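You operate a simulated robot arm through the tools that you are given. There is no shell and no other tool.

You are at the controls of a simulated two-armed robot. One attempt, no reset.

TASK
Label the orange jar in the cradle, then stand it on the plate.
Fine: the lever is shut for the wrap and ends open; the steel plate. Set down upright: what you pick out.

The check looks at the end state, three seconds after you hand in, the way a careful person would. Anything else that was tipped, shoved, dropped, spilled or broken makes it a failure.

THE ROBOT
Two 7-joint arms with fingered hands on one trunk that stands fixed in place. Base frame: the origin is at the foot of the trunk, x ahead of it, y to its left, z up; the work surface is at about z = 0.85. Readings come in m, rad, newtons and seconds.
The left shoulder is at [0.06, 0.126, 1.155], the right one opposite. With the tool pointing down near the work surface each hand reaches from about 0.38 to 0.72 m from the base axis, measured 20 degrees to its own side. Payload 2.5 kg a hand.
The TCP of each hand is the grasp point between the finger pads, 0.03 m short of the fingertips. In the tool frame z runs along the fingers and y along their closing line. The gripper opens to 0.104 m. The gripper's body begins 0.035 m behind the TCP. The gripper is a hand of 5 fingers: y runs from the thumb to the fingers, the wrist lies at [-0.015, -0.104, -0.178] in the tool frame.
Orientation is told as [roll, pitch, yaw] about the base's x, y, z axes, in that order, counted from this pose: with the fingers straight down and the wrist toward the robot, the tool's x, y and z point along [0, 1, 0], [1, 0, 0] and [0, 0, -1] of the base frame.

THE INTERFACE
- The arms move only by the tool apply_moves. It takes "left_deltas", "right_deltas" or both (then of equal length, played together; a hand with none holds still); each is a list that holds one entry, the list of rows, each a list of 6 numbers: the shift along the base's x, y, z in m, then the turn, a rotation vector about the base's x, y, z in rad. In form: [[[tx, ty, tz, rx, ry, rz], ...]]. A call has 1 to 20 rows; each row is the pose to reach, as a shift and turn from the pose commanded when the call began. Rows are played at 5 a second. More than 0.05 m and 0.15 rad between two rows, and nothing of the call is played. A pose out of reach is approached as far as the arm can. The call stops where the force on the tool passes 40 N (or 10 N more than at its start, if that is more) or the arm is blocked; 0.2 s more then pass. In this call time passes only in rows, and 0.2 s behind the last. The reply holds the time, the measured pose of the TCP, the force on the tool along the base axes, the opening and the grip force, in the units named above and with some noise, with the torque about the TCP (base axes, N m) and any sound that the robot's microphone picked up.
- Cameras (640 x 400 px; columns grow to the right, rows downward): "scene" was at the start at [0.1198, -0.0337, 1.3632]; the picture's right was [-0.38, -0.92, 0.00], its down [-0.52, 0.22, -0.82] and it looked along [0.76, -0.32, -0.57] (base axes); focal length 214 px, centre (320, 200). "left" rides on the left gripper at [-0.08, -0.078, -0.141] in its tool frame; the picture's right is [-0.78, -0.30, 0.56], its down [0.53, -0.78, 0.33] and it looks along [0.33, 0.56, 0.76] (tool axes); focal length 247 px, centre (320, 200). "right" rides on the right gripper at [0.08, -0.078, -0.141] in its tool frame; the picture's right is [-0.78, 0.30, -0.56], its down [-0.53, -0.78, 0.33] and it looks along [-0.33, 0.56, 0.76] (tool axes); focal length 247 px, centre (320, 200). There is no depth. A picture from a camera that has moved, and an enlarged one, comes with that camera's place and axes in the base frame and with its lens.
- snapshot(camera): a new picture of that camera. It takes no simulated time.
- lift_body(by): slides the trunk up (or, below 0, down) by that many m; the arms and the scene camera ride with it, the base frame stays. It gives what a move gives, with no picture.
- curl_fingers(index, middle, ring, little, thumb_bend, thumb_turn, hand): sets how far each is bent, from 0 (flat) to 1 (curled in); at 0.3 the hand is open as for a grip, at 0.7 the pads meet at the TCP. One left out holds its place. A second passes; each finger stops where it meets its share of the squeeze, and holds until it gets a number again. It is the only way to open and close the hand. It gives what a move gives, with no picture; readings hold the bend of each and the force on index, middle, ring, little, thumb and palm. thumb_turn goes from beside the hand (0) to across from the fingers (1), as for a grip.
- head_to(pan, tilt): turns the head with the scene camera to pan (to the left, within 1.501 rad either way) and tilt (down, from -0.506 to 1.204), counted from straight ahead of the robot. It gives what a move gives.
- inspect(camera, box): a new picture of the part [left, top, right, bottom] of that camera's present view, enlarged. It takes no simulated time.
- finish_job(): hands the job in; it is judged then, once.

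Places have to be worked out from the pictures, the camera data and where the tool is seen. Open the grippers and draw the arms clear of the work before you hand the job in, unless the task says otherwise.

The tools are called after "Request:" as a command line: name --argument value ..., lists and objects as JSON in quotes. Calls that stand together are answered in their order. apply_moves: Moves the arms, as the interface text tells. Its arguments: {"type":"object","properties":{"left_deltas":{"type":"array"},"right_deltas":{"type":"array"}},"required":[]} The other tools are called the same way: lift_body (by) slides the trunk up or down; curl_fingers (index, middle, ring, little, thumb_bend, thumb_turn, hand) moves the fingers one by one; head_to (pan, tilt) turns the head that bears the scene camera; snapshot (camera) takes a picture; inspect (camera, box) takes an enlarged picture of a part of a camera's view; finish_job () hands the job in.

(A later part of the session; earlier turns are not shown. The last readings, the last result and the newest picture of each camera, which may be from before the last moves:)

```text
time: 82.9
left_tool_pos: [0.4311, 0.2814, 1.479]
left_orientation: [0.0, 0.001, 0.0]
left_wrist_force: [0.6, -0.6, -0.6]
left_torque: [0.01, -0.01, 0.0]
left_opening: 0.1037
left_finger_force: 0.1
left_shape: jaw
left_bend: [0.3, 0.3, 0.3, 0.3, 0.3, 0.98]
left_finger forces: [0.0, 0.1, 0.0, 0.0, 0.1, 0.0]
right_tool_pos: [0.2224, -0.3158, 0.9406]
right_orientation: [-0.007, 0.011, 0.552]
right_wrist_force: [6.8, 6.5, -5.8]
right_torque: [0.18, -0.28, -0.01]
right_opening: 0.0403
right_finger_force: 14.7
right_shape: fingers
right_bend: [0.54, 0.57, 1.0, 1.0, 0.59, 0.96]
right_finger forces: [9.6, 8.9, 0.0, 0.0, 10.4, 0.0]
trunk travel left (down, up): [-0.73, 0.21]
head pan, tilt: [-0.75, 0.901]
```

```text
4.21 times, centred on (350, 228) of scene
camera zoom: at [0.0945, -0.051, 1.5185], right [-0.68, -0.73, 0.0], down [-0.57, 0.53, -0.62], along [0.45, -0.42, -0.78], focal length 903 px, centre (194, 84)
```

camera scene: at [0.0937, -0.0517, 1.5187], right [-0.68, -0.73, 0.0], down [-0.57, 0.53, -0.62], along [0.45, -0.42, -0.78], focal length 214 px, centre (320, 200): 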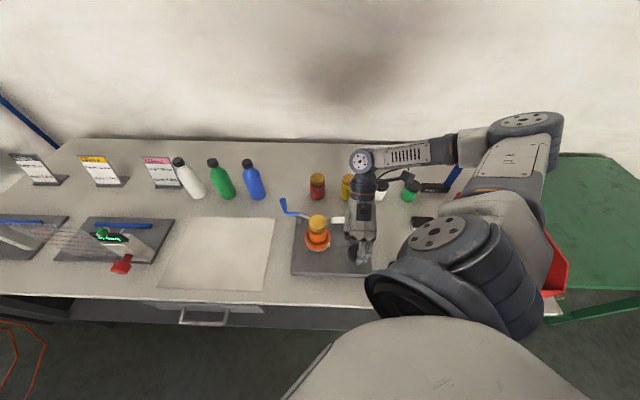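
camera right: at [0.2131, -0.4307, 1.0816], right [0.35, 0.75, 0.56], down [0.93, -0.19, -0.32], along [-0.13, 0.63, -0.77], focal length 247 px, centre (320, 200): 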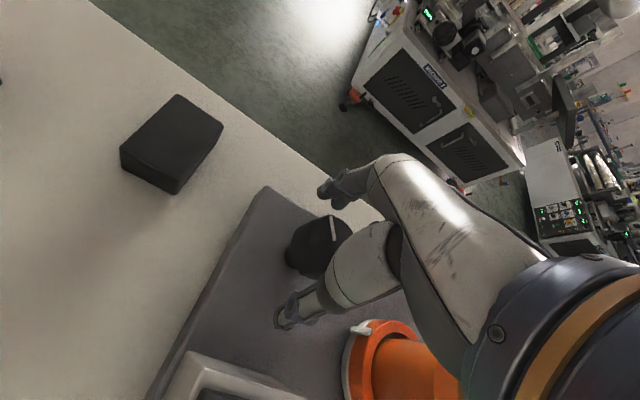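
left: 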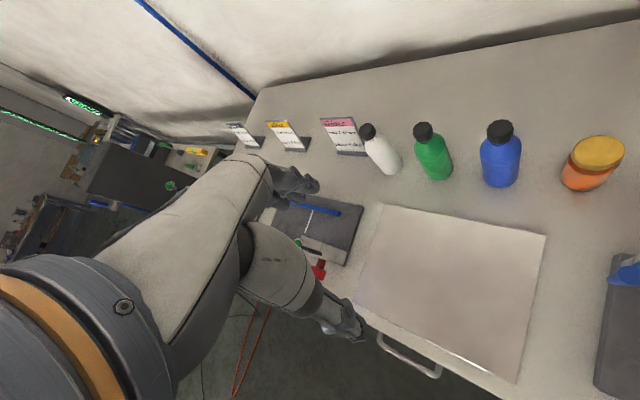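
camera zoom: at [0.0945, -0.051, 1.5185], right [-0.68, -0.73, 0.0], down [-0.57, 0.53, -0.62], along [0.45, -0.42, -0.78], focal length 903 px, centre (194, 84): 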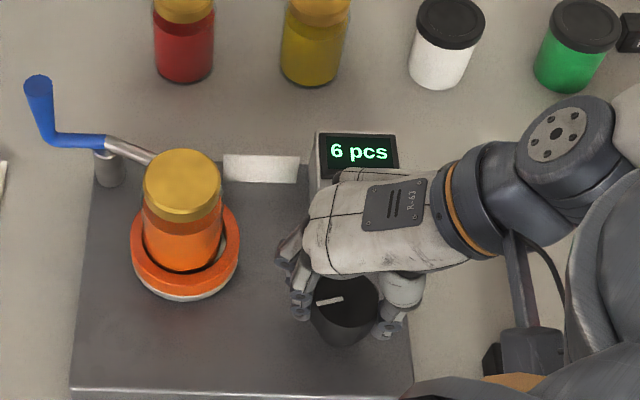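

Still smooth. I take another 0.3 rad on this stroke.

Request:
apply_moves --right_deltas '[[[-0.0002, 0.0003, 0, 0, 0, -0.1], [-0.0004, 0.0006, 0, 0, 0, -0.2], [-0.0006, 0.0008, 0, 0, 0, -0.3]]]'

Request:
inspect --camera "scene" --box '[290, 180, 410, 275]'

```text
time: 83.7
left_tool_pos: [0.4296, 0.2819, 1.4797]
left_orientation: [0.001, 0.002, 0.001]
left_wrist_force: [0.4, -0.6, -1.0]
left_torque: [0.0, -0.03, 0.0]
left_opening: 0.1041
left_finger_force: 0.0
left_shape: jaw
left_bend: [0.3, 0.3, 0.3, 0.3, 0.3, 0.98]
left_finger forces: [0.1, 0.0, 0.0, 0.0, 0.0, 0.0]
right_tool_pos: [0.2225, -0.3159, 0.941]
right_orientation: [-0.01, 0.011, 0.254]
right_wrist_force: [7.0, 1.4, 3.7]
right_torque: [0.06, -0.3, 0.05]
right_opening: 0.0399
right_finger_force: 14.9
right_shape: fingers
right_bend: [0.54, 0.57, 1.0, 1.0, 0.59, 0.96]
right_finger forces: [9.0, 9.2, 0.1, 0.0, 11.0, 0.1]
trunk travel left (down, up): [-0.73, 0.21]
head pan, tilt: [-0.75, 0.901]
```

```text
4.21 times, centred on (350, 228) of scene
camera zoom: at [0.0942, -0.051, 1.5187], right [-0.68, -0.73, 0.0], down [-0.57, 0.53, -0.62], along [0.45, -0.42, -0.78], focal length 903 px, centre (194, 84)
```

zoom: 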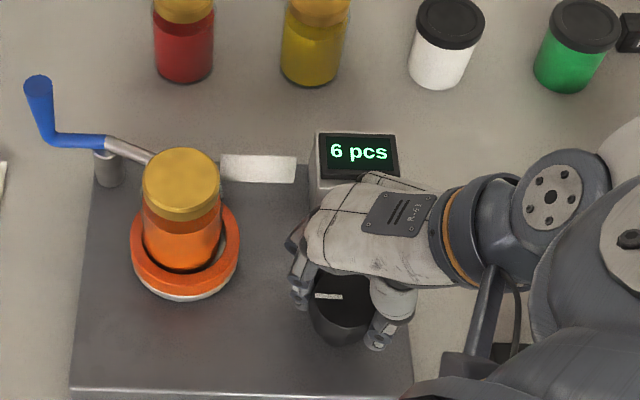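

The wrist is getting close to the upper arm, so I release, lift clear of the knob, rewind to yaw about 2.35 and re-grip.

Request:
curl_fingers --hand "right" --index 0.37 --middle 0.37 --thumb_bend 0.37

Request:
apply_moves --right_deltas '[[[0, 0.001, 0.03, 0, 0, 0], [0, 0.001, 0.065, 0, 0, 0], [0, 0.001, 0.065, 0, 0, 0.13], [0, 0.001, 0.065, 0, 0, 0.26], [0, 0.001, 0.065, 0, 0, 0.4], [0, 0.001, 0.065, 0, 0, 0.54], [0, 0.001, 0.065, 0, 0, 0.68], [0, 0.001, 0.065, 0, 0, 0.82], [0, 0.001, 0.065, 0, 0, 0.96], [0, 0.001, 0.065, 0, 0, 1.1], [0, 0.001, 0.065, 0, 0, 1.24], [0, 0.001, 0.065, 0, 0, 1.38], [0, 0.001, 0.065, 0, 0, 1.52], [0, 0.001, 0.065, 0, 0, 1.66], [0, 0.001, 0.065, 0, 0, 1.8], [0, 0.001, 0.065, 0, 0, 1.94], [0, 0.001, 0.065, 0, 0, 2.08]]]'

Request:
snapshot --camera "right"

Request:
inspect --camera "scene" --box '[290, 180, 410, 275]'

```text
time: 84.7
left_tool_pos: [0.4296, 0.2803, 1.4806]
left_orientation: [0.0, 0.0, 0.001]
left_wrist_force: [-0.4, 0.4, -0.6]
left_torque: [0.01, 0.01, 0.0]
left_opening: 0.1036
left_finger_force: 0.1
left_shape: jaw
left_bend: [0.3, 0.3, 0.3, 0.3, 0.3, 0.98]
left_finger forces: [0.0, 0.0, 0.0, 0.1, 0.0, 0.0]
right_tool_pos: [0.2209, -0.3162, 0.9403]
right_orientation: [-0.006, 0.014, 0.255]
right_wrist_force: [0.2, -0.4, -0.2]
right_torque: [-0.02, 0.01, 0.0]
right_opening: 0.0851
right_finger_force: 0.0
right_shape: fingers
right_bend: [0.37, 0.37, 1.0, 1.0, 0.37, 0.97]
right_finger forces: [0.1, 0.0, 0.1, 0.1, 0.0, 0.1]
trunk travel left (down, up): [-0.73, 0.21]
head pan, tilt: [-0.75, 0.901]
```

```text
time: 88.3
left_tool_pos: [0.4294, 0.2812, 1.4807]
left_orientation: [0.0, 0.001, 0.0]
left_wrist_force: [-0.3, 0.2, 0.7]
left_torque: [-0.04, -0.01, 0.02]
left_opening: 0.1036
left_finger_force: 0.1
left_shape: jaw
left_bend: [0.3, 0.3, 0.3, 0.3, 0.3, 0.98]
left_finger forces: [0.0, 0.0, 0.1, 0.0, 0.0, 0.0]
right_tool_pos: [0.2219, -0.3154, 1.0051]
right_orientation: [-0.007, 0.013, 2.338]
right_wrist_force: [0.6, -0.1, -0.1]
right_torque: [-0.03, -0.02, -0.04]
right_opening: 0.0856
right_finger_force: 0.0
right_shape: fingers
right_bend: [0.37, 0.37, 1.0, 1.0, 0.37, 0.97]
right_finger forces: [0.0, 0.0, 0.0, 0.0, 0.1, 0.1]
trunk travel left (down, up): [-0.73, 0.21]
head pan, tilt: [-0.75, 0.901]
```

```text
taken
camera right: at [0.2172, -0.4263, 1.1473], right [0.34, 0.75, 0.56], down [0.93, -0.19, -0.32], along [-0.13, 0.63, -0.77], focal length 247 px, centre (320, 200)
```

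right: 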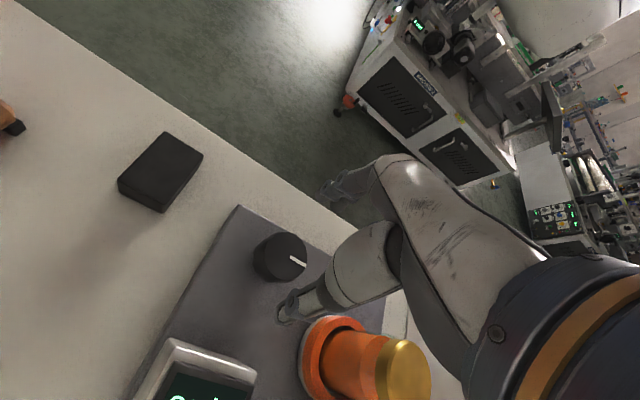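

```text
4.21 times, centred on (350, 228) of scene
camera zoom: at [0.0936, -0.0514, 1.5187], right [-0.68, -0.73, 0.0], down [-0.57, 0.53, -0.62], along [0.45, -0.42, -0.78], focal length 903 px, centre (194, 84)
```

zoom: 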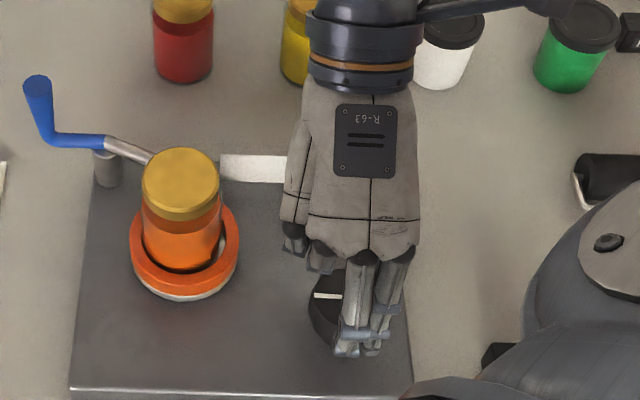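

The knob kept its position and the strip end is close to the jar. I descend and grip again.

Request:
apply_moves --right_deltas '[[[0, 0.001, -0.02, 0, 0, 0], [0, 0.001, -0.045, 0, 0, 0], [0, 0.001, -0.065, 0, 0, 0]]]'

Request:
curl_fingers --hand "right" --index 0.75 --middle 0.75 --thumb_bend 0.75

Request:
apply_moves --right_deltas '[[[0.0002, -0.0005, 0, 0, 0, -0.12], [0.0004, -0.0009, 0, 0, 0, -0.24], [0.0006, -0.0013, 0, 0, 0, -0.36], [0.0006, -0.0017, 0, 0, 0, -0.48]]]'

Request:
inspect --camera "scene" --box '[290, 180, 410, 275]'

```text
time: 89.1
left_tool_pos: [0.4299, 0.2812, 1.4794]
left_orientation: [0.001, 0.0, 0.001]
left_wrist_force: [0.1, -0.3, -0.6]
left_torque: [0.01, 0.0, 0.0]
left_opening: 0.1037
left_finger_force: 0.0
left_shape: jaw
left_bend: [0.3, 0.3, 0.3, 0.3, 0.3, 0.98]
left_finger forces: [0.0, 0.0, 0.0, 0.0, 0.1, 0.1]
right_tool_pos: [0.2237, -0.3156, 0.9425]
right_orientation: [-0.009, 0.014, 2.336]
right_wrist_force: [-0.3, 0.1, 1.2]
right_torque: [-0.02, 0.02, 0.03]
right_opening: 0.0857
right_finger_force: 0.0
right_shape: fingers
right_bend: [0.37, 0.37, 1.0, 1.0, 0.37, 0.97]
right_finger forces: [0.0, 0.1, 0.0, 0.1, 0.0, 0.0]
trunk travel left (down, up): [-0.73, 0.21]
head pan, tilt: [-0.75, 0.901]
```

```text
time: 90.1
left_tool_pos: [0.4281, 0.2821, 1.4807]
left_orientation: [0.001, 0.0, -0.001]
left_wrist_force: [0.1, -0.3, 0.6]
left_torque: [0.01, 0.01, -0.03]
left_opening: 0.1037
left_finger_force: 0.1
left_shape: jaw
left_bend: [0.3, 0.3, 0.3, 0.3, 0.3, 0.98]
left_finger forces: [0.0, 0.0, 0.1, 0.0, 0.0, 0.0]
right_tool_pos: [0.2238, -0.3147, 0.9419]
right_orientation: [-0.009, 0.01, 2.336]
right_wrist_force: [-3.9, 7.6, -3.3]
right_torque: [0.3, 0.12, -0.02]
right_opening: 0.0403
right_finger_force: 13.4
right_shape: fingers
right_bend: [0.54, 0.57, 1.0, 1.0, 0.57, 0.96]
right_finger forces: [8.5, 9.0, 0.0, 0.1, 9.7, 0.0]
trunk travel left (down, up): [-0.73, 0.21]
head pan, tilt: [-0.75, 0.901]
```

```text
time: 91.1
left_tool_pos: [0.4301, 0.2826, 1.4785]
left_orientation: [-0.001, 0.001, 0.002]
left_wrist_force: [-0.2, 0.4, 0.0]
left_torque: [0.01, -0.02, 0.0]
left_opening: 0.1038
left_finger_force: 0.1
left_shape: jaw
left_bend: [0.3, 0.3, 0.3, 0.3, 0.3, 0.98]
left_finger forces: [0.0, 0.0, 0.0, 0.1, 0.1, 0.0]
right_tool_pos: [0.2229, -0.3143, 0.9416]
right_orientation: [-0.008, 0.014, 1.853]
right_wrist_force: [0.7, 8.9, 3.8]
right_torque: [0.36, 0.06, 0.02]
right_opening: 0.0405
right_finger_force: 14.2
right_shape: fingers
right_bend: [0.54, 0.57, 1.0, 1.0, 0.58, 0.97]
right_finger forces: [8.7, 9.5, 0.0, 0.1, 10.0, 0.0]
trunk travel left (down, up): [-0.73, 0.21]
head pan, tilt: [-0.75, 0.901]
```

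```text
4.21 times, centred on (350, 228) of scene
camera zoom: at [0.0932, -0.05, 1.5188], right [-0.68, -0.73, 0.0], down [-0.57, 0.53, -0.62], along [0.45, -0.42, -0.78], focal length 903 px, centre (194, 84)
```

zoom: 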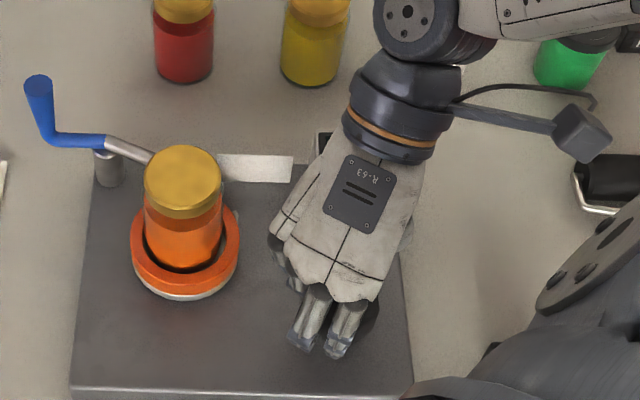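

The strip keeps advancing behind the jar. I continue this clockwise stroke.

Request:
apply_moves --right_deltas '[[[0, -0.0003, 0, 0, 0, -0.12], [0, -0.0006, 0, 0, 0, -0.24], [0, -0.0009, 0, 0, 0, -0.36], [0, -0.0011, 0, 0, 0, -0.48], [0, -0.0012, 0, 0, 0, -0.6], [0, -0.0012, 0, 0, 0, -0.7]]]'

Request:
inspect --camera "scene" --box '[290, 180, 410, 275]'

Request:
inspect --camera "scene" --box '[300, 190, 370, 255]'

```text
time: 92.5
left_tool_pos: [0.4285, 0.2832, 1.4799]
left_orientation: [-0.003, 0.0, 0.0]
left_wrist_force: [-0.2, 0.4, 0.0]
left_torque: [0.0, 0.02, 0.05]
left_opening: 0.1039
left_finger_force: 0.0
left_shape: jaw
left_bend: [0.3, 0.3, 0.3, 0.3, 0.3, 0.98]
left_finger forces: [0.1, 0.0, 0.1, 0.0, 0.0, 0.1]
right_tool_pos: [0.2233, -0.3171, 0.9406]
right_orientation: [-0.006, 0.013, 1.154]
right_wrist_force: [5.9, 9.6, 8.7]
right_torque: [0.36, -0.2, -0.01]
right_opening: 0.0403
right_finger_force: 14.6
right_shape: fingers
right_bend: [0.53, 0.56, 1.0, 1.0, 0.59, 0.96]
right_finger forces: [10.1, 10.4, 0.1, 0.1, 9.1, 0.0]
trunk travel left (down, up): [-0.73, 0.21]
head pan, tilt: [-0.75, 0.901]
```

```text
4.21 times, centred on (350, 228) of scene
camera zoom: at [0.0936, -0.0496, 1.5187], right [-0.68, -0.73, 0.0], down [-0.57, 0.53, -0.62], along [0.45, -0.42, -0.78], focal length 903 px, centre (194, 84)
```

zoom: 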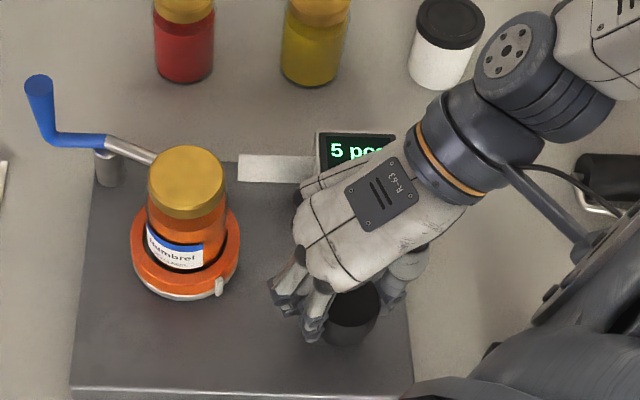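

```text
6.15 times, centred on (335, 222) of scene
camera zoom: at [0.0936, -0.0496, 1.5187], right [-0.68, -0.73, 0.0], down [-0.57, 0.53, -0.62], along [0.45, -0.42, -0.78], focal length 1320 px, centre (228, 62)
```

zoom: 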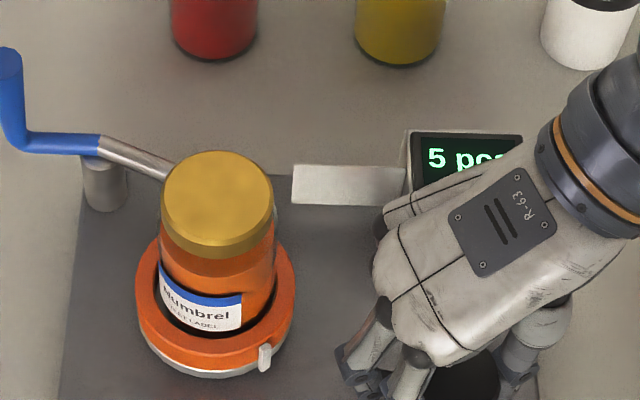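

The label is on the jar ("Mumbrel … LABEL") and the display reads 5 pcs, so the wrap is done. I release the knob without turning it and lift clear.

Request:
curl_fingers --hand "right" --index 0.37 --middle 0.37 --thumb_bend 0.37

Request:
apply_moves --right_deltas '[[[0, 0.001, 0.03, 0, 0, 0], [0, 0.001, 0.07, 0, 0, 0], [0, 0.001, 0.11, 0, 0, 0], [0, 0.0, 0.15, 0, 0, 0], [0, 0.0, 0.19, 0, 0, 0], [0, 0.0, 0.23, 0, 0, 0], [0, 0.0, 0.27, 0, 0, 0], [0, 0.0, 0.3, 0, 0, 0]]]'

Request:
inspect --camera "scene" --box '[280, 180, 400, 275]'

```text
time: 93.5
left_tool_pos: [0.4294, 0.2823, 1.4808]
left_orientation: [0.0, -0.001, 0.0]
left_wrist_force: [-0.7, 0.3, 0.3]
left_torque: [0.02, 0.02, -0.02]
left_opening: 0.1035
left_finger_force: 0.1
left_shape: jaw
left_bend: [0.3, 0.3, 0.3, 0.3, 0.3, 0.98]
left_finger forces: [0.1, 0.1, 0.0, 0.0, 0.1, 0.0]
right_tool_pos: [0.2227, -0.3178, 0.9414]
right_orientation: [-0.007, 0.012, 1.156]
right_wrist_force: [0.0, 0.6, 0.0]
right_torque: [-0.01, -0.01, -0.01]
right_opening: 0.0855
right_finger_force: 0.1
right_shape: fingers
right_bend: [0.37, 0.37, 1.0, 1.0, 0.37, 0.97]
right_finger forces: [0.1, 0.0, 0.0, 0.0, 0.0, 0.0]
trunk travel left (down, up): [-0.73, 0.21]
head pan, tilt: [-0.75, 0.901]
```

```text
time: 94.6
left_tool_pos: [0.4283, 0.2825, 1.4802]
left_orientation: [0.0, 0.001, 0.001]
left_wrist_force: [1.0, -0.2, -0.7]
left_torque: [0.04, 0.02, 0.0]
left_opening: 0.1035
left_finger_force: 0.2
left_shape: jaw
left_bend: [0.3, 0.3, 0.3, 0.3, 0.3, 0.98]
left_finger forces: [0.0, 0.0, 0.0, 0.0, 0.0, 0.0]
right_tool_pos: [0.2354, -0.2658, 1.095]
right_orientation: [0.042, -0.109, 1.283]
right_wrist_force: [-0.2, 1.0, -0.1]
right_torque: [0.01, -0.01, 0.01]
right_opening: 0.0855
right_finger_force: 0.1
right_shape: fingers
right_bend: [0.37, 0.37, 1.0, 1.0, 0.37, 0.97]
right_finger forces: [0.0, 0.1, 0.0, 0.1, 0.1, 0.0]
trunk travel left (down, up): [-0.73, 0.21]
head pan, tilt: [-0.75, 0.901]
stopped in row 5 (right hand): the arm was blocked; the commanded pose is now the measured one
```

```text
4.21 times, centred on (340, 228) of scene
camera zoom: at [0.093, -0.0511, 1.5187], right [-0.68, -0.73, 0.0], down [-0.57, 0.53, -0.62], along [0.45, -0.42, -0.78], focal length 903 px, centre (236, 84)
```

zoom: 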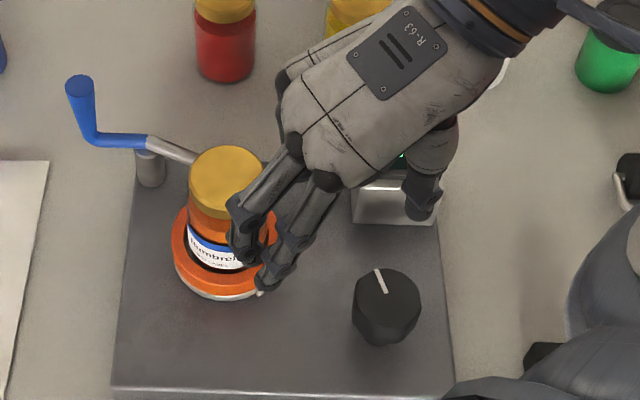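

The arm folded too close to the body and stopped, with no contact. I move the hand outward and level it again.

Request:
apply_moves --right_deltas '[[[0.02, -0.005, 0.02, -0.03, -0.002, 0], [0.05, -0.01, 0.04, -0.07, -0.005, 0], [0.08, -0.015, 0.06, -0.1164, -0.0093, 0], [0.11, -0.02, 0.08, -0.1164, -0.0093, 0]]]'

Request:
snapshot --camera "scene"

```text
time: 95.6
left_tool_pos: [0.4305, 0.2807, 1.4792]
left_orientation: [0.0, 0.0, 0.0]
left_wrist_force: [0.9, 0.5, -0.1]
left_torque: [0.01, 0.02, -0.01]
left_opening: 0.1035
left_finger_force: 0.0
left_shape: jaw
left_bend: [0.3, 0.3, 0.3, 0.3, 0.3, 0.98]
left_finger forces: [0.1, 0.0, 0.0, 0.0, 0.0, 0.0]
right_tool_pos: [0.346, -0.2861, 1.1763]
right_orientation: [0.0, 0.002, 1.284]
right_wrist_force: [0.0, -0.9, 0.8]
right_torque: [0.0, -0.01, -0.01]
right_opening: 0.0855
right_finger_force: 0.0
right_shape: fingers
right_bend: [0.37, 0.37, 1.0, 1.0, 0.37, 0.97]
right_finger forces: [0.1, 0.0, 0.0, 0.0, 0.1, 0.0]
trunk travel left (down, up): [-0.73, 0.21]
head pan, tilt: [-0.75, 0.901]
```

```text
taken
camera scene: at [0.0941, -0.0516, 1.5186], right [-0.68, -0.73, 0.0], down [-0.57, 0.53, -0.62], along [0.45, -0.42, -0.78], focal length 214 px, centre (320, 200)
```

scene: 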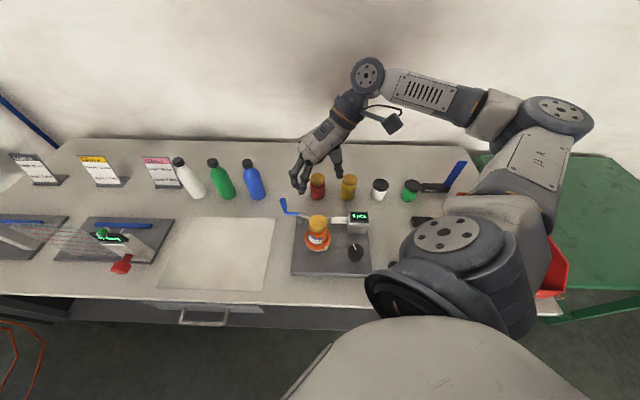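

Level again and clear. I turn the hand back to yaw about -0.8 while moving above the lever handle.

Request:
apply_moves --right_deltas '[[[0.01, 0.002, 0, 0, 0, -0.14], [0.02, 0.005, 0, 0, 0, -0.28], [0.03, 0.007, 0, 0, 0, -0.42], [0.04, 0.01, 0, 0, 0, -0.56], [0.05, 0.012, 0, 0, 0, -0.7], [0.06, 0.015, 0, 0, 0, -0.84], [0.07, 0.018, 0, 0, 0, -0.98], [0.08, 0.02, 0, 0, 0, -1.12], [0.09, 0.022, 0, 0, 0, -1.26], [0.1, 0.025, 0, 0, 0, -1.4], [0.108, 0.028, 0, 0, 0, -1.54], [0.115, 0.031, 0, 0, 0, -1.68], [0.12, 0.033, 0, 0, 0, -1.82], [0.123, 0.0345, -0.04, 0, 0, -1.96], [0.125, 0.0345, -0.08, 0, 0, -2.08]]]'

Request:
snapshot --camera "right"

Request:
inspect --camera "scene" --box '[250, 150, 390, 260]'

```text
time: 98.8
left_tool_pos: [0.4299, 0.2827, 1.4808]
left_orientation: [-0.001, 0.001, 0.0]
left_wrist_force: [0.2, -0.8, -0.2]
left_torque: [0.0, 0.03, 0.02]
left_opening: 0.1039
left_finger_force: 0.0
left_shape: jaw
left_bend: [0.3, 0.3, 0.3, 0.3, 0.3, 0.98]
left_finger forces: [0.0, 0.0, 0.0, 0.1, 0.1, 0.0]
right_tool_pos: [0.4719, -0.2538, 1.0943]
right_orientation: [0.0, -0.003, -0.801]
right_wrist_force: [0.8, 0.2, 0.0]
right_torque: [-0.02, -0.02, 0.02]
right_opening: 0.0853
right_finger_force: 0.1
right_shape: fingers
right_bend: [0.37, 0.37, 1.0, 1.0, 0.37, 0.97]
right_finger forces: [0.0, 0.1, 0.1, 0.0, 0.0, 0.0]
trunk travel left (down, up): [-0.73, 0.21]
head pan, tilt: [-0.75, 0.901]
```

```text
taken
camera right: at [0.4757, -0.1428, 1.2346], right [-0.35, -0.75, 0.56], down [-0.92, 0.18, -0.33], along [0.15, -0.63, -0.76], focal length 247 px, centre (320, 200)
```

right: 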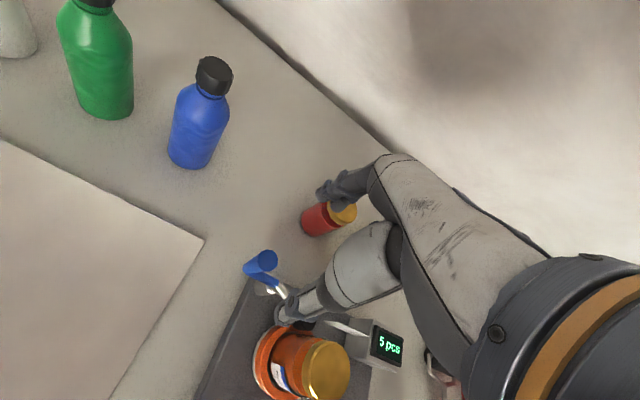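

```text
3.64 times, centred on (320, 205) of scene
camera zoom: at [0.0937, -0.0512, 1.5187], right [-0.68, -0.73, 0.0], down [-0.57, 0.53, -0.62], along [0.45, -0.42, -0.78], focal length 780 px, centre (320, 182)
```

zoom: 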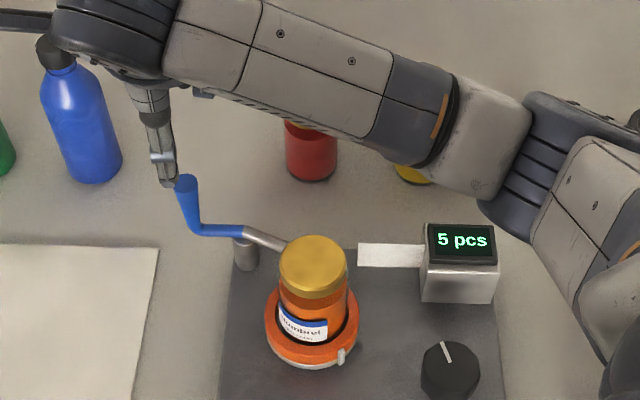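

The handle is at about (0.475,-0.252), well under the open hand. I descend around it.

Request:
apply_moves --right_deltas '[[[0.003, 0.0015, -0.03, 0, 0, 0], [0.003, 0.0015, -0.06, 0, 0, 0], [0.003, 0.0015, -0.09, 0, 0, 0], [0.003, 0.0015, -0.112, 0, 0, 0]]]'

Request:
curl_fingers --hand "right" --index 0.58 --middle 0.58 --thumb_bend 0.58

Request:
snapshot --camera "right"

Request:
inspect --camera "scene" --box '[250, 150, 390, 260]'

```text
time: 99.8
left_tool_pos: [0.4299, 0.2824, 1.4798]
left_orientation: [-0.001, 0.001, 0.0]
left_wrist_force: [0.3, -0.3, -1.0]
left_torque: [0.0, -0.02, -0.01]
left_opening: 0.1036
left_finger_force: 0.0
left_shape: jaw
left_bend: [0.3, 0.3, 0.3, 0.3, 0.3, 0.98]
left_finger forces: [0.0, 0.0, 0.0, 0.1, 0.1, 0.1]
right_tool_pos: [0.4731, -0.2496, 0.9835]
right_orientation: [0.0, 0.0, -0.798]
right_wrist_force: [0.4, -0.6, 0.1]
right_torque: [-0.01, -0.01, 0.0]
right_opening: 0.0857
right_finger_force: 0.1
right_shape: fingers
right_bend: [0.37, 0.37, 1.0, 1.0, 0.37, 0.97]
right_finger forces: [0.0, 0.1, 0.0, 0.0, 0.0, 0.1]
trunk travel left (down, up): [-0.73, 0.21]
head pan, tilt: [-0.75, 0.901]
```

```text
time: 100.8
left_tool_pos: [0.4303, 0.2818, 1.4804]
left_orientation: [-0.002, 0.0, -0.001]
left_wrist_force: [-0.2, 0.3, 0.7]
left_torque: [0.03, 0.01, 0.0]
left_opening: 0.1033
left_finger_force: 0.1
left_shape: jaw
left_bend: [0.3, 0.3, 0.3, 0.3, 0.3, 0.98]
left_finger forces: [0.0, 0.0, 0.0, 0.0, 0.0, 0.0]
right_tool_pos: [0.4727, -0.2485, 0.9824]
right_orientation: [0.0, 0.0, -0.797]
right_wrist_force: [-0.3, -0.2, 0.5]
right_torque: [0.01, 0.02, 0.03]
right_opening: 0.0344
right_finger_force: 0.0
right_shape: fingers
right_bend: [0.57, 0.57, 1.0, 1.0, 0.57, 0.97]
right_finger forces: [0.0, 0.0, 0.0, 0.0, 0.0, 0.0]
trunk travel left (down, up): [-0.73, 0.21]
head pan, tilt: [-0.75, 0.901]
```

```text
taken
camera right: at [0.4766, -0.1378, 1.1242], right [-0.35, -0.75, 0.56], down [-0.93, 0.18, -0.33], along [0.15, -0.63, -0.76], focal length 247 px, centre (320, 200)
```

right: 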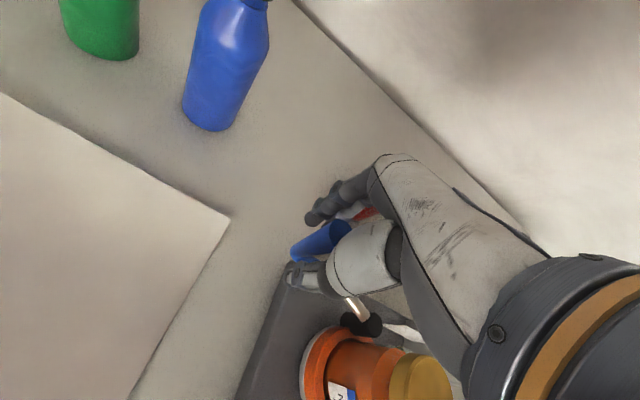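

```text
3.64 times, centred on (320, 205) of scene
camera zoom: at [0.0934, -0.0514, 1.5187], right [-0.68, -0.73, 0.0], down [-0.57, 0.53, -0.62], along [0.45, -0.42, -0.78], focal length 780 px, centre (320, 182)
```

zoom: 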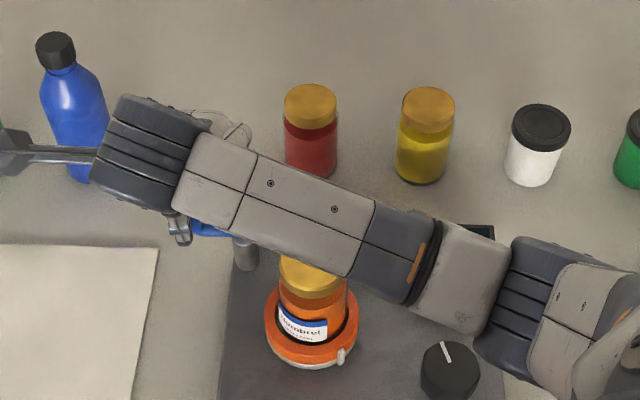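

The handle is caged between thumb and fingers. I swing it back counter-clockwise about the pivot, turning the hand with it — first half.

Request:
apply_moves --right_deltas '[[[-0.0027, 0.0026, 0, 0, 0, 0.085], [-0.0056, 0.0049, 0, 0, 0, 0.17], [-0.0088, 0.007, 0, 0, 0, 0.26], [-0.0121, 0.0087, 0, 0, 0, 0.35], [-0.0155, 0.0102, 0, 0, 0, 0.44]]]'

Request:
snapshot --camera "right"

Request:
inspect --camera "scene" --box '[250, 150, 390, 260]'

```text
time: 102.0
left_tool_pos: [0.4294, 0.2807, 1.4798]
left_orientation: [0.001, 0.0, 0.001]
left_wrist_force: [-0.6, -0.4, 0.4]
left_torque: [-0.01, 0.01, 0.0]
left_opening: 0.1036
left_finger_force: 0.1
left_shape: jaw
left_bend: [0.3, 0.3, 0.3, 0.3, 0.3, 0.98]
left_finger forces: [0.1, 0.0, 0.0, 0.1, 0.0, 0.1]
right_tool_pos: [0.4576, -0.2397, 0.984]
right_orientation: [0.0, 0.0, -0.357]
right_wrist_force: [0.8, 0.0, 0.1]
right_torque: [-0.01, -0.04, 0.0]
right_opening: 0.0364
right_finger_force: 1.0
right_shape: fingers
right_bend: [0.55, 0.57, 1.0, 1.0, 0.57, 0.97]
right_finger forces: [1.4, 0.0, 0.0, 0.0, 0.1, 0.0]
trunk travel left (down, up): [-0.73, 0.21]
head pan, tilt: [-0.75, 0.901]
```

```text
taken
camera right: at [0.4133, -0.1378, 1.1249], right [0.01, -0.83, 0.56], down [-0.91, -0.23, -0.33], along [0.4, -0.51, -0.76], focal length 247 px, centre (320, 200)
```

right: 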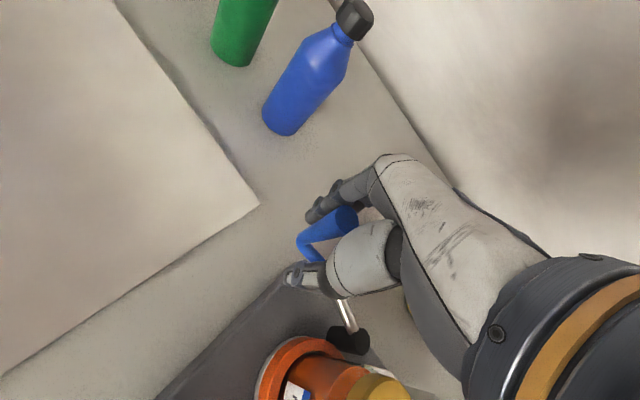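

```text
3.64 times, centred on (320, 205) of scene
camera zoom: at [0.0935, -0.0515, 1.5187], right [-0.68, -0.73, 0.0], down [-0.57, 0.53, -0.62], along [0.45, -0.42, -0.78], focal length 780 px, centre (320, 182)
```

zoom: 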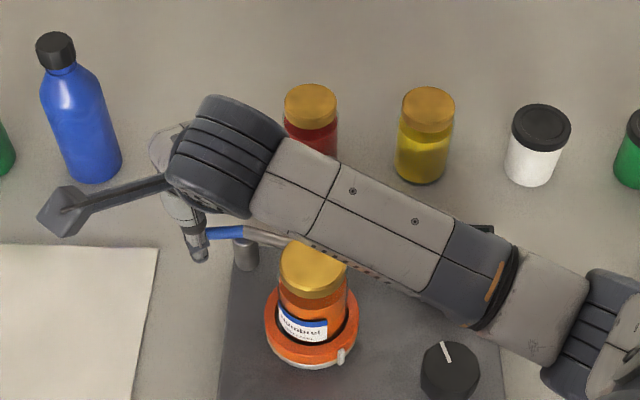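

The lever follows with light force (1.4 N). I continue to the open position.

Request:
apply_moves --right_deltas '[[[-0.0035, 0.003, 0, 0, 0, 0.08], [-0.0072, 0.0045, 0, 0, 0, 0.17], [-0.0109, 0.0055, 0, 0, 0, 0.26], [-0.0146, 0.006, 0, 0, 0, 0.34], [-0.0184, 0.006, 0, 0, 0, 0.43], [-0.022, 0.0058, 0, 0, 0, 0.5], [-0.025, 0.0055, 0, 0, 0, 0.55]]]'

Request:
snapshot --camera "right"

Request:
inspect --camera "scene" --box '[250, 150, 390, 260]'

```text
time: 103.6
left_tool_pos: [0.4301, 0.281, 1.4799]
left_orientation: [0.001, 0.001, 0.0]
left_wrist_force: [1.2, 0.1, 0.5]
left_torque: [-0.02, 0.04, 0.02]
left_opening: 0.1038
left_finger_force: 0.1
left_shape: jaw
left_bend: [0.3, 0.3, 0.3, 0.3, 0.3, 0.98]
left_finger forces: [0.0, 0.0, 0.0, 0.0, 0.1, 0.0]
right_tool_pos: [0.4322, -0.2343, 0.9841]
right_orientation: [-0.001, -0.002, 0.194]
right_wrist_force: [1.3, -0.7, -0.9]
right_torque: [-0.03, -0.02, -0.01]
right_opening: 0.0355
right_finger_force: 1.1
right_shape: fingers
right_bend: [0.56, 0.57, 1.0, 1.0, 0.57, 0.97]
right_finger forces: [0.6, 0.9, 0.1, 0.0, 0.0, 0.0]
trunk travel left (down, up): [-0.73, 0.21]
head pan, tilt: [-0.75, 0.901]
```

```text
taken
camera right: at [0.3419, -0.1712, 1.1257], right [0.44, -0.7, 0.56], down [-0.66, -0.67, -0.33], along [0.61, -0.22, -0.76], focal length 247 px, centre (320, 200)
```

right: 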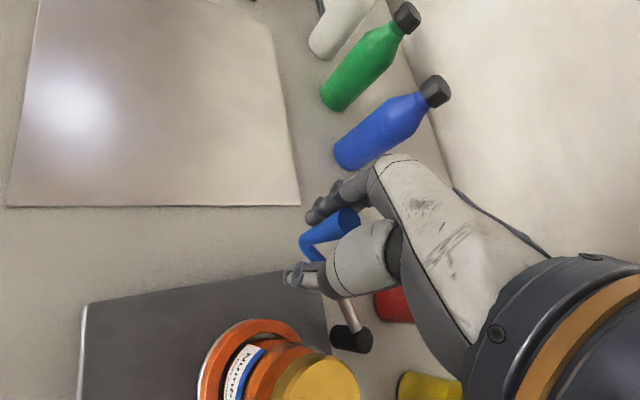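

```text
3.64 times, centred on (320, 205) of scene
camera zoom: at [0.0936, -0.0515, 1.5187], right [-0.68, -0.73, 0.0], down [-0.57, 0.53, -0.62], along [0.45, -0.42, -0.78], focal length 780 px, centre (320, 182)
```

zoom: 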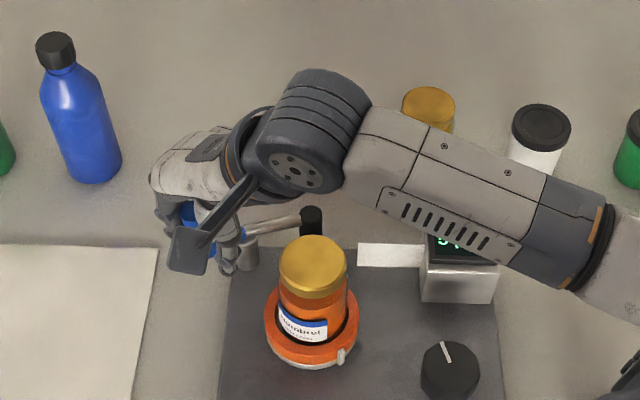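

The roller is off the jar. I push the handle slightly further to make sure the lever returns to its full open position.

Request:
apply_moves --right_deltas '[[[-0.003, 0, 0, 0, 0, 0.03], [-0.006, -0.0005, 0, 0, 0, 0.06], [-0.009, -0.001, 0, 0, 0, 0.1], [-0.012, -0.002, 0, 0, 0, 0.14]]]'

Request:
inspect --camera "scene" --box '[250, 150, 390, 260]'

```text
time: 104.6
left_tool_pos: [0.4304, 0.281, 1.48]
left_orientation: [0.0, 0.0, 0.001]
left_wrist_force: [-0.2, -0.3, 0.1]
left_torque: [0.0, -0.01, -0.02]
left_opening: 0.1039
left_finger_force: 0.0
left_shape: jaw
left_bend: [0.3, 0.3, 0.3, 0.3, 0.3, 0.98]
left_finger forces: [0.1, 0.0, 0.0, 0.1, 0.0, 0.0]
right_tool_pos: [0.422, -0.2376, 0.9839]
right_orientation: [-0.001, 0.0, 0.333]
right_wrist_force: [3.6, -1.3, 0.8]
right_torque: [-0.01, -0.12, -0.04]
right_opening: 0.0367
right_finger_force: 2.0
right_shape: fingers
right_bend: [0.55, 0.55, 1.0, 1.0, 0.57, 0.97]
right_finger forces: [1.3, 2.8, 0.0, 0.1, 0.0, 0.1]
trunk travel left (down, up): [-0.73, 0.21]
head pan, tilt: [-0.75, 0.901]
```

```text
3.64 times, centred on (320, 205) of scene
camera zoom: at [0.094, -0.0515, 1.5187], right [-0.68, -0.73, 0.0], down [-0.57, 0.53, -0.62], along [0.45, -0.42, -0.78], focal length 780 px, centre (320, 182)
```

zoom: 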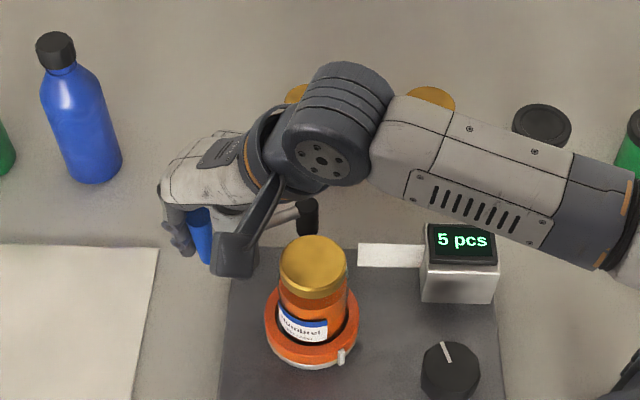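

Force is only 3.6 N. I push 4 mm more to feel for the stop.

Request:
apply_moves --right_deltas '[[[-0.002, -0.0005, 0, 0, 0, 0.0], [-0.004, -0.001, 0, 0, 0, 0.0]]]'

Request:
inspect --camera "scene" --box '[270, 170, 350, 240]'

Request:
snapshot --camera "right"

```text
time: 105.2
left_tool_pos: [0.4297, 0.2828, 1.4798]
left_orientation: [-0.001, -0.001, 0.0]
left_wrist_force: [0.1, -0.7, 0.0]
left_torque: [-0.02, 0.02, 0.01]
left_opening: 0.104
left_finger_force: 0.0
left_shape: jaw
left_bend: [0.3, 0.3, 0.3, 0.3, 0.3, 0.98]
left_finger forces: [0.1, 0.0, 0.1, 0.0, 0.0, 0.1]
right_tool_pos: [0.4178, -0.2369, 0.9851]
right_orientation: [0.0, -0.005, 0.333]
right_wrist_force: [8.0, 0.3, 3.1]
right_torque: [0.02, -0.3, -0.05]
right_opening: 0.0393
right_finger_force: 4.2
right_shape: fingers
right_bend: [0.53, 0.53, 1.0, 1.0, 0.57, 0.97]
right_finger forces: [3.0, 5.2, 0.1, 0.0, 0.0, 0.1]
trunk travel left (down, up): [-0.73, 0.21]
head pan, tilt: [-0.75, 0.901]
```

```text
5.71 times, centred on (310, 205) of scene
camera zoom: at [0.0943, -0.0512, 1.5187], right [-0.68, -0.73, 0.0], down [-0.57, 0.53, -0.62], along [0.45, -0.42, -0.78], focal length 1226 px, centre (377, 171)
```

zoom: 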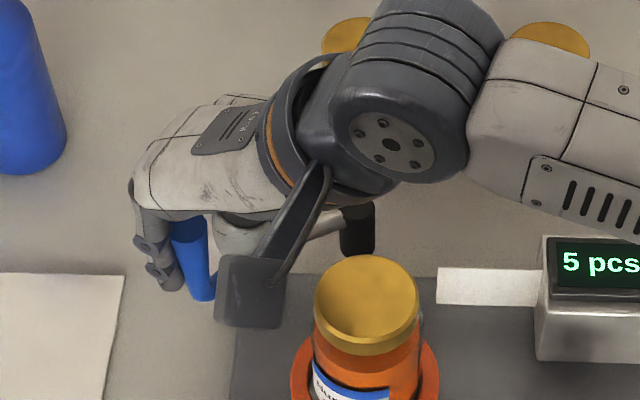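

```text
taken
camera right: at [0.3186, -0.1876, 1.1254], right [0.53, -0.64, 0.56], down [-0.56, -0.76, -0.33], along [0.64, -0.13, -0.76], focal length 247 px, centre (320, 200)
```

right: 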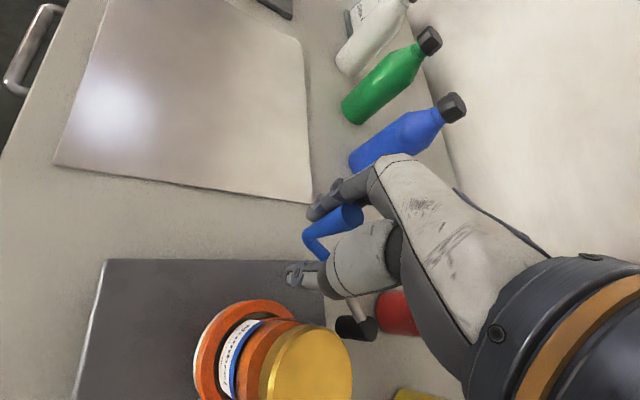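

Force jumped to 8 N: the lever is at its open stop. I back off, open the fingers and lift the hand off the handle.

Request:
apply_moves --right_deltas '[[[0.004, 0.0005, 0, 0, 0, 0.0], [0.009, 0.001, 0, 0, 0, 0.0]]]'

Request:
curl_fingers --hand "right" --index 0.42 --middle 0.42 --thumb_bend 0.45

Request:
apply_moves --right_deltas '[[[0, 0, 0.03, 0, 0, 0], [0, 0, 0.07, 0, 0, 0], [0, 0, 0.11, 0, 0, 0], [0, 0, 0.14, 0, 0, 0]]]'

Request:
snapshot --camera "right"

Request:
inspect --camera "scene" --box '[250, 150, 390, 260]'

```text
time: 105.8
left_tool_pos: [0.4301, 0.2806, 1.4804]
left_orientation: [0.0, 0.001, 0.001]
left_wrist_force: [-1.2, -0.5, 0.6]
left_torque: [-0.04, -0.02, 0.0]
left_opening: 0.1036
left_finger_force: 0.1
left_shape: jaw
left_bend: [0.3, 0.3, 0.3, 0.3, 0.3, 0.98]
left_finger forces: [0.0, 0.1, 0.0, 0.0, 0.1, 0.0]
right_tool_pos: [0.425, -0.237, 0.9825]
right_orientation: [0.0, 0.004, 0.334]
right_wrist_force: [0.0, 1.8, 1.0]
right_torque: [0.04, -0.04, 0.02]
right_opening: 0.0355
right_finger_force: 1.0
right_shape: fingers
right_bend: [0.56, 0.56, 1.0, 1.0, 0.57, 0.97]
right_finger forces: [1.4, 0.6, 0.0, 0.0, 0.0, 0.0]
trunk travel left (down, up): [-0.73, 0.21]
head pan, tilt: [-0.75, 0.901]
```

```text
time: 106.8
left_tool_pos: [0.4282, 0.2821, 1.4796]
left_orientation: [-0.001, -0.001, 0.0]
left_wrist_force: [-0.2, 0.8, -0.1]
left_torque: [0.0, 0.01, 0.0]
left_opening: 0.1037
left_finger_force: 0.0
left_shape: jaw
left_bend: [0.3, 0.3, 0.3, 0.3, 0.3, 0.98]
left_finger forces: [0.1, 0.0, 0.1, 0.1, 0.0, 0.1]
right_tool_pos: [0.4249, -0.2374, 0.9848]
right_orientation: [0.0, 0.001, 0.332]
right_wrist_force: [-0.7, -0.3, 0.0]
right_torque: [0.0, -0.02, 0.0]
right_opening: 0.0683
right_finger_force: 0.0
right_shape: fingers
right_bend: [0.42, 0.42, 1.0, 1.0, 0.45, 0.97]
right_finger forces: [0.0, 0.0, 0.0, 0.0, 0.1, 0.1]
trunk travel left (down, up): [-0.73, 0.21]
head pan, tilt: [-0.75, 0.901]
```

```text
time: 107.8
left_tool_pos: [0.4285, 0.2807, 1.4806]
left_orientation: [0.001, 0.001, 0.0]
left_wrist_force: [0.2, -0.6, 0.1]
left_torque: [0.03, 0.0, 0.0]
left_opening: 0.1036
left_finger_force: 0.0
left_shape: jaw
left_bend: [0.3, 0.3, 0.3, 0.3, 0.3, 0.98]
left_finger forces: [0.0, 0.0, 0.0, 0.0, 0.0, 0.0]
right_tool_pos: [0.4257, -0.2365, 1.1232]
right_orientation: [0.0, 0.001, 0.332]
right_wrist_force: [-0.3, 0.3, -0.1]
right_torque: [0.0, 0.02, 0.0]
right_opening: 0.0689
right_finger_force: 0.0
right_shape: fingers
right_bend: [0.42, 0.42, 1.0, 1.0, 0.45, 0.97]
right_finger forces: [0.0, 0.0, 0.0, 0.0, 0.0, 0.1]
trunk travel left (down, up): [-0.73, 0.21]
head pan, tilt: [-0.75, 0.901]
```

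```text
taken
camera right: at [0.3263, -0.1857, 1.2643], right [0.53, -0.64, 0.56], down [-0.56, -0.76, -0.33], along [0.63, -0.13, -0.76], focal length 247 px, centre (320, 200)
```

right: 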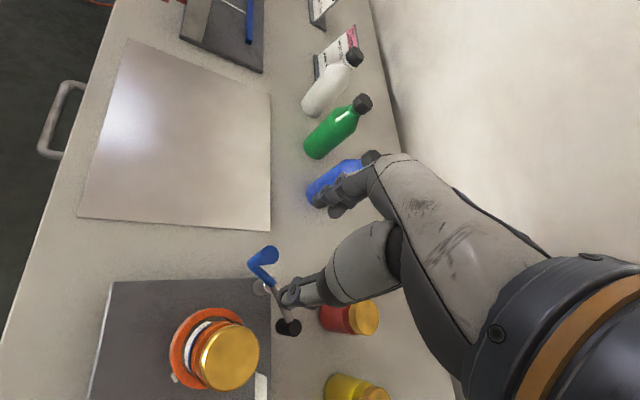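

```text
3.64 times, centred on (320, 205) of scene
camera zoom: at [0.0933, -0.0513, 1.5187], right [-0.68, -0.73, 0.0], down [-0.57, 0.53, -0.62], along [0.45, -0.42, -0.78], focal length 780 px, centre (320, 182)
```

zoom: 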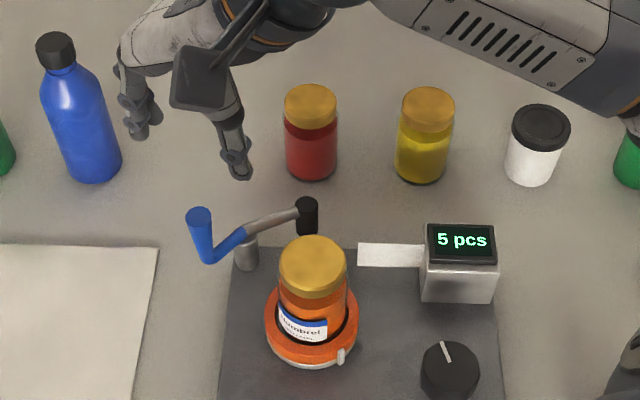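

The lever is open as at the start and the labelled jar stands in the cradle. Next I pick up the jar by its lid: corrected jar axis (0.347,-0.279). I open index, middle, ring and thumb and move above it.

Request:
curl_fingers --hand "right" --index 0.38 --middle 0.38 --ring 0.38 --thumb_bend 0.38

Request:
apply_moves --right_deltas '[[[-0.025, -0.014, 0, 0, 0, -0.08], [-0.05, -0.028, 0, 0, 0, -0.16], [-0.0785, -0.0425, 0, 0, 0, -0.23], [-0.0785, -0.0425, -0.03, 0, 0, -0.23], [-0.0785, -0.0425, -0.05, 0, 0, -0.23]]]'

Request:
snapshot --camera "right"

Request:
inspect --camera "scene" --box '[250, 150, 390, 260]'

```text
time: 108.8
left_tool_pos: [0.4292, 0.2811, 1.4799]
left_orientation: [0.001, 0.001, 0.0]
left_wrist_force: [0.3, -0.6, 0.5]
left_torque: [0.02, 0.02, 0.01]
left_opening: 0.1035
left_finger_force: 0.1
left_shape: jaw
left_bend: [0.3, 0.3, 0.3, 0.3, 0.3, 0.98]
left_finger forces: [0.1, 0.0, 0.0, 0.0, 0.0, 0.1]
right_tool_pos: [0.4251, -0.2352, 1.1227]
right_orientation: [0.002, 0.0, 0.333]
right_wrist_force: [0.1, 0.5, 0.0]
right_torque: [0.0, -0.01, 0.01]
right_opening: 0.0827
right_finger_force: 0.0
right_shape: fingers
right_bend: [0.38, 0.38, 0.38, 1.0, 0.38, 0.97]
right_finger forces: [0.0, 0.0, 0.0, 0.0, 0.1, 0.1]
trunk travel left (down, up): [-0.73, 0.21]
head pan, tilt: [-0.75, 0.901]
```

```text
time: 110.0
left_tool_pos: [0.4295, 0.2802, 1.4805]
left_orientation: [0.0, -0.001, 0.0]
left_wrist_force: [-1.1, 0.1, -0.3]
left_torque: [0.03, -0.01, 0.02]
left_opening: 0.1037
left_finger_force: 0.1
left_shape: jaw
left_bend: [0.3, 0.3, 0.3, 0.3, 0.3, 0.98]
left_finger forces: [0.1, 0.1, 0.0, 0.1, 0.1, 0.0]
right_tool_pos: [0.3487, -0.2794, 1.074]
right_orientation: [-0.001, -0.002, 0.103]
right_wrist_force: [-0.8, -0.1, 0.1]
right_torque: [0.0, 0.02, -0.01]
right_opening: 0.0828
right_finger_force: 0.0
right_shape: fingers
right_bend: [0.38, 0.38, 0.38, 1.0, 0.38, 0.97]
right_finger forces: [0.1, 0.0, 0.0, 0.1, 0.0, 0.0]
trunk travel left (down, up): [-0.73, 0.21]
head pan, tilt: [-0.75, 0.901]
```

```text
taken
camera right: at [0.263, -0.2073, 1.2165], right [0.37, -0.74, 0.56], down [-0.72, -0.61, -0.33], along [0.59, -0.28, -0.76], focal length 247 px, centre (320, 200)
```

right: 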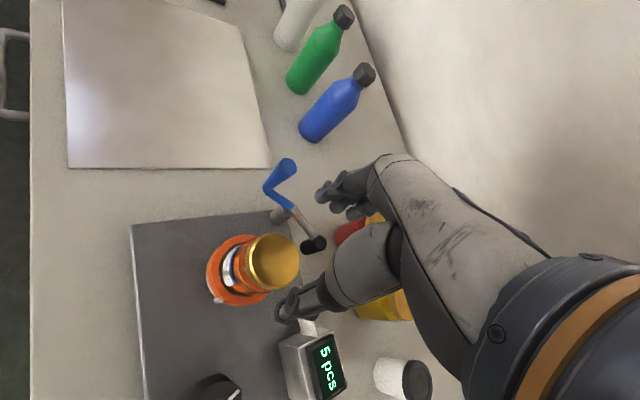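

```text
3.64 times, centred on (320, 205) of scene
camera zoom: at [0.093, -0.0515, 1.5188], right [-0.68, -0.73, 0.0], down [-0.57, 0.53, -0.62], along [0.45, -0.42, -0.78], focal length 780 px, centre (320, 182)
```

zoom: 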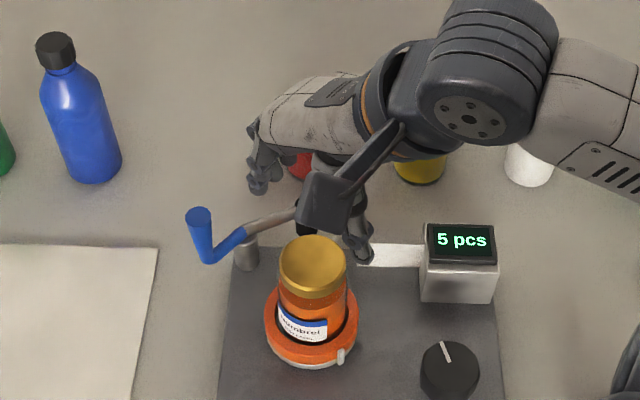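

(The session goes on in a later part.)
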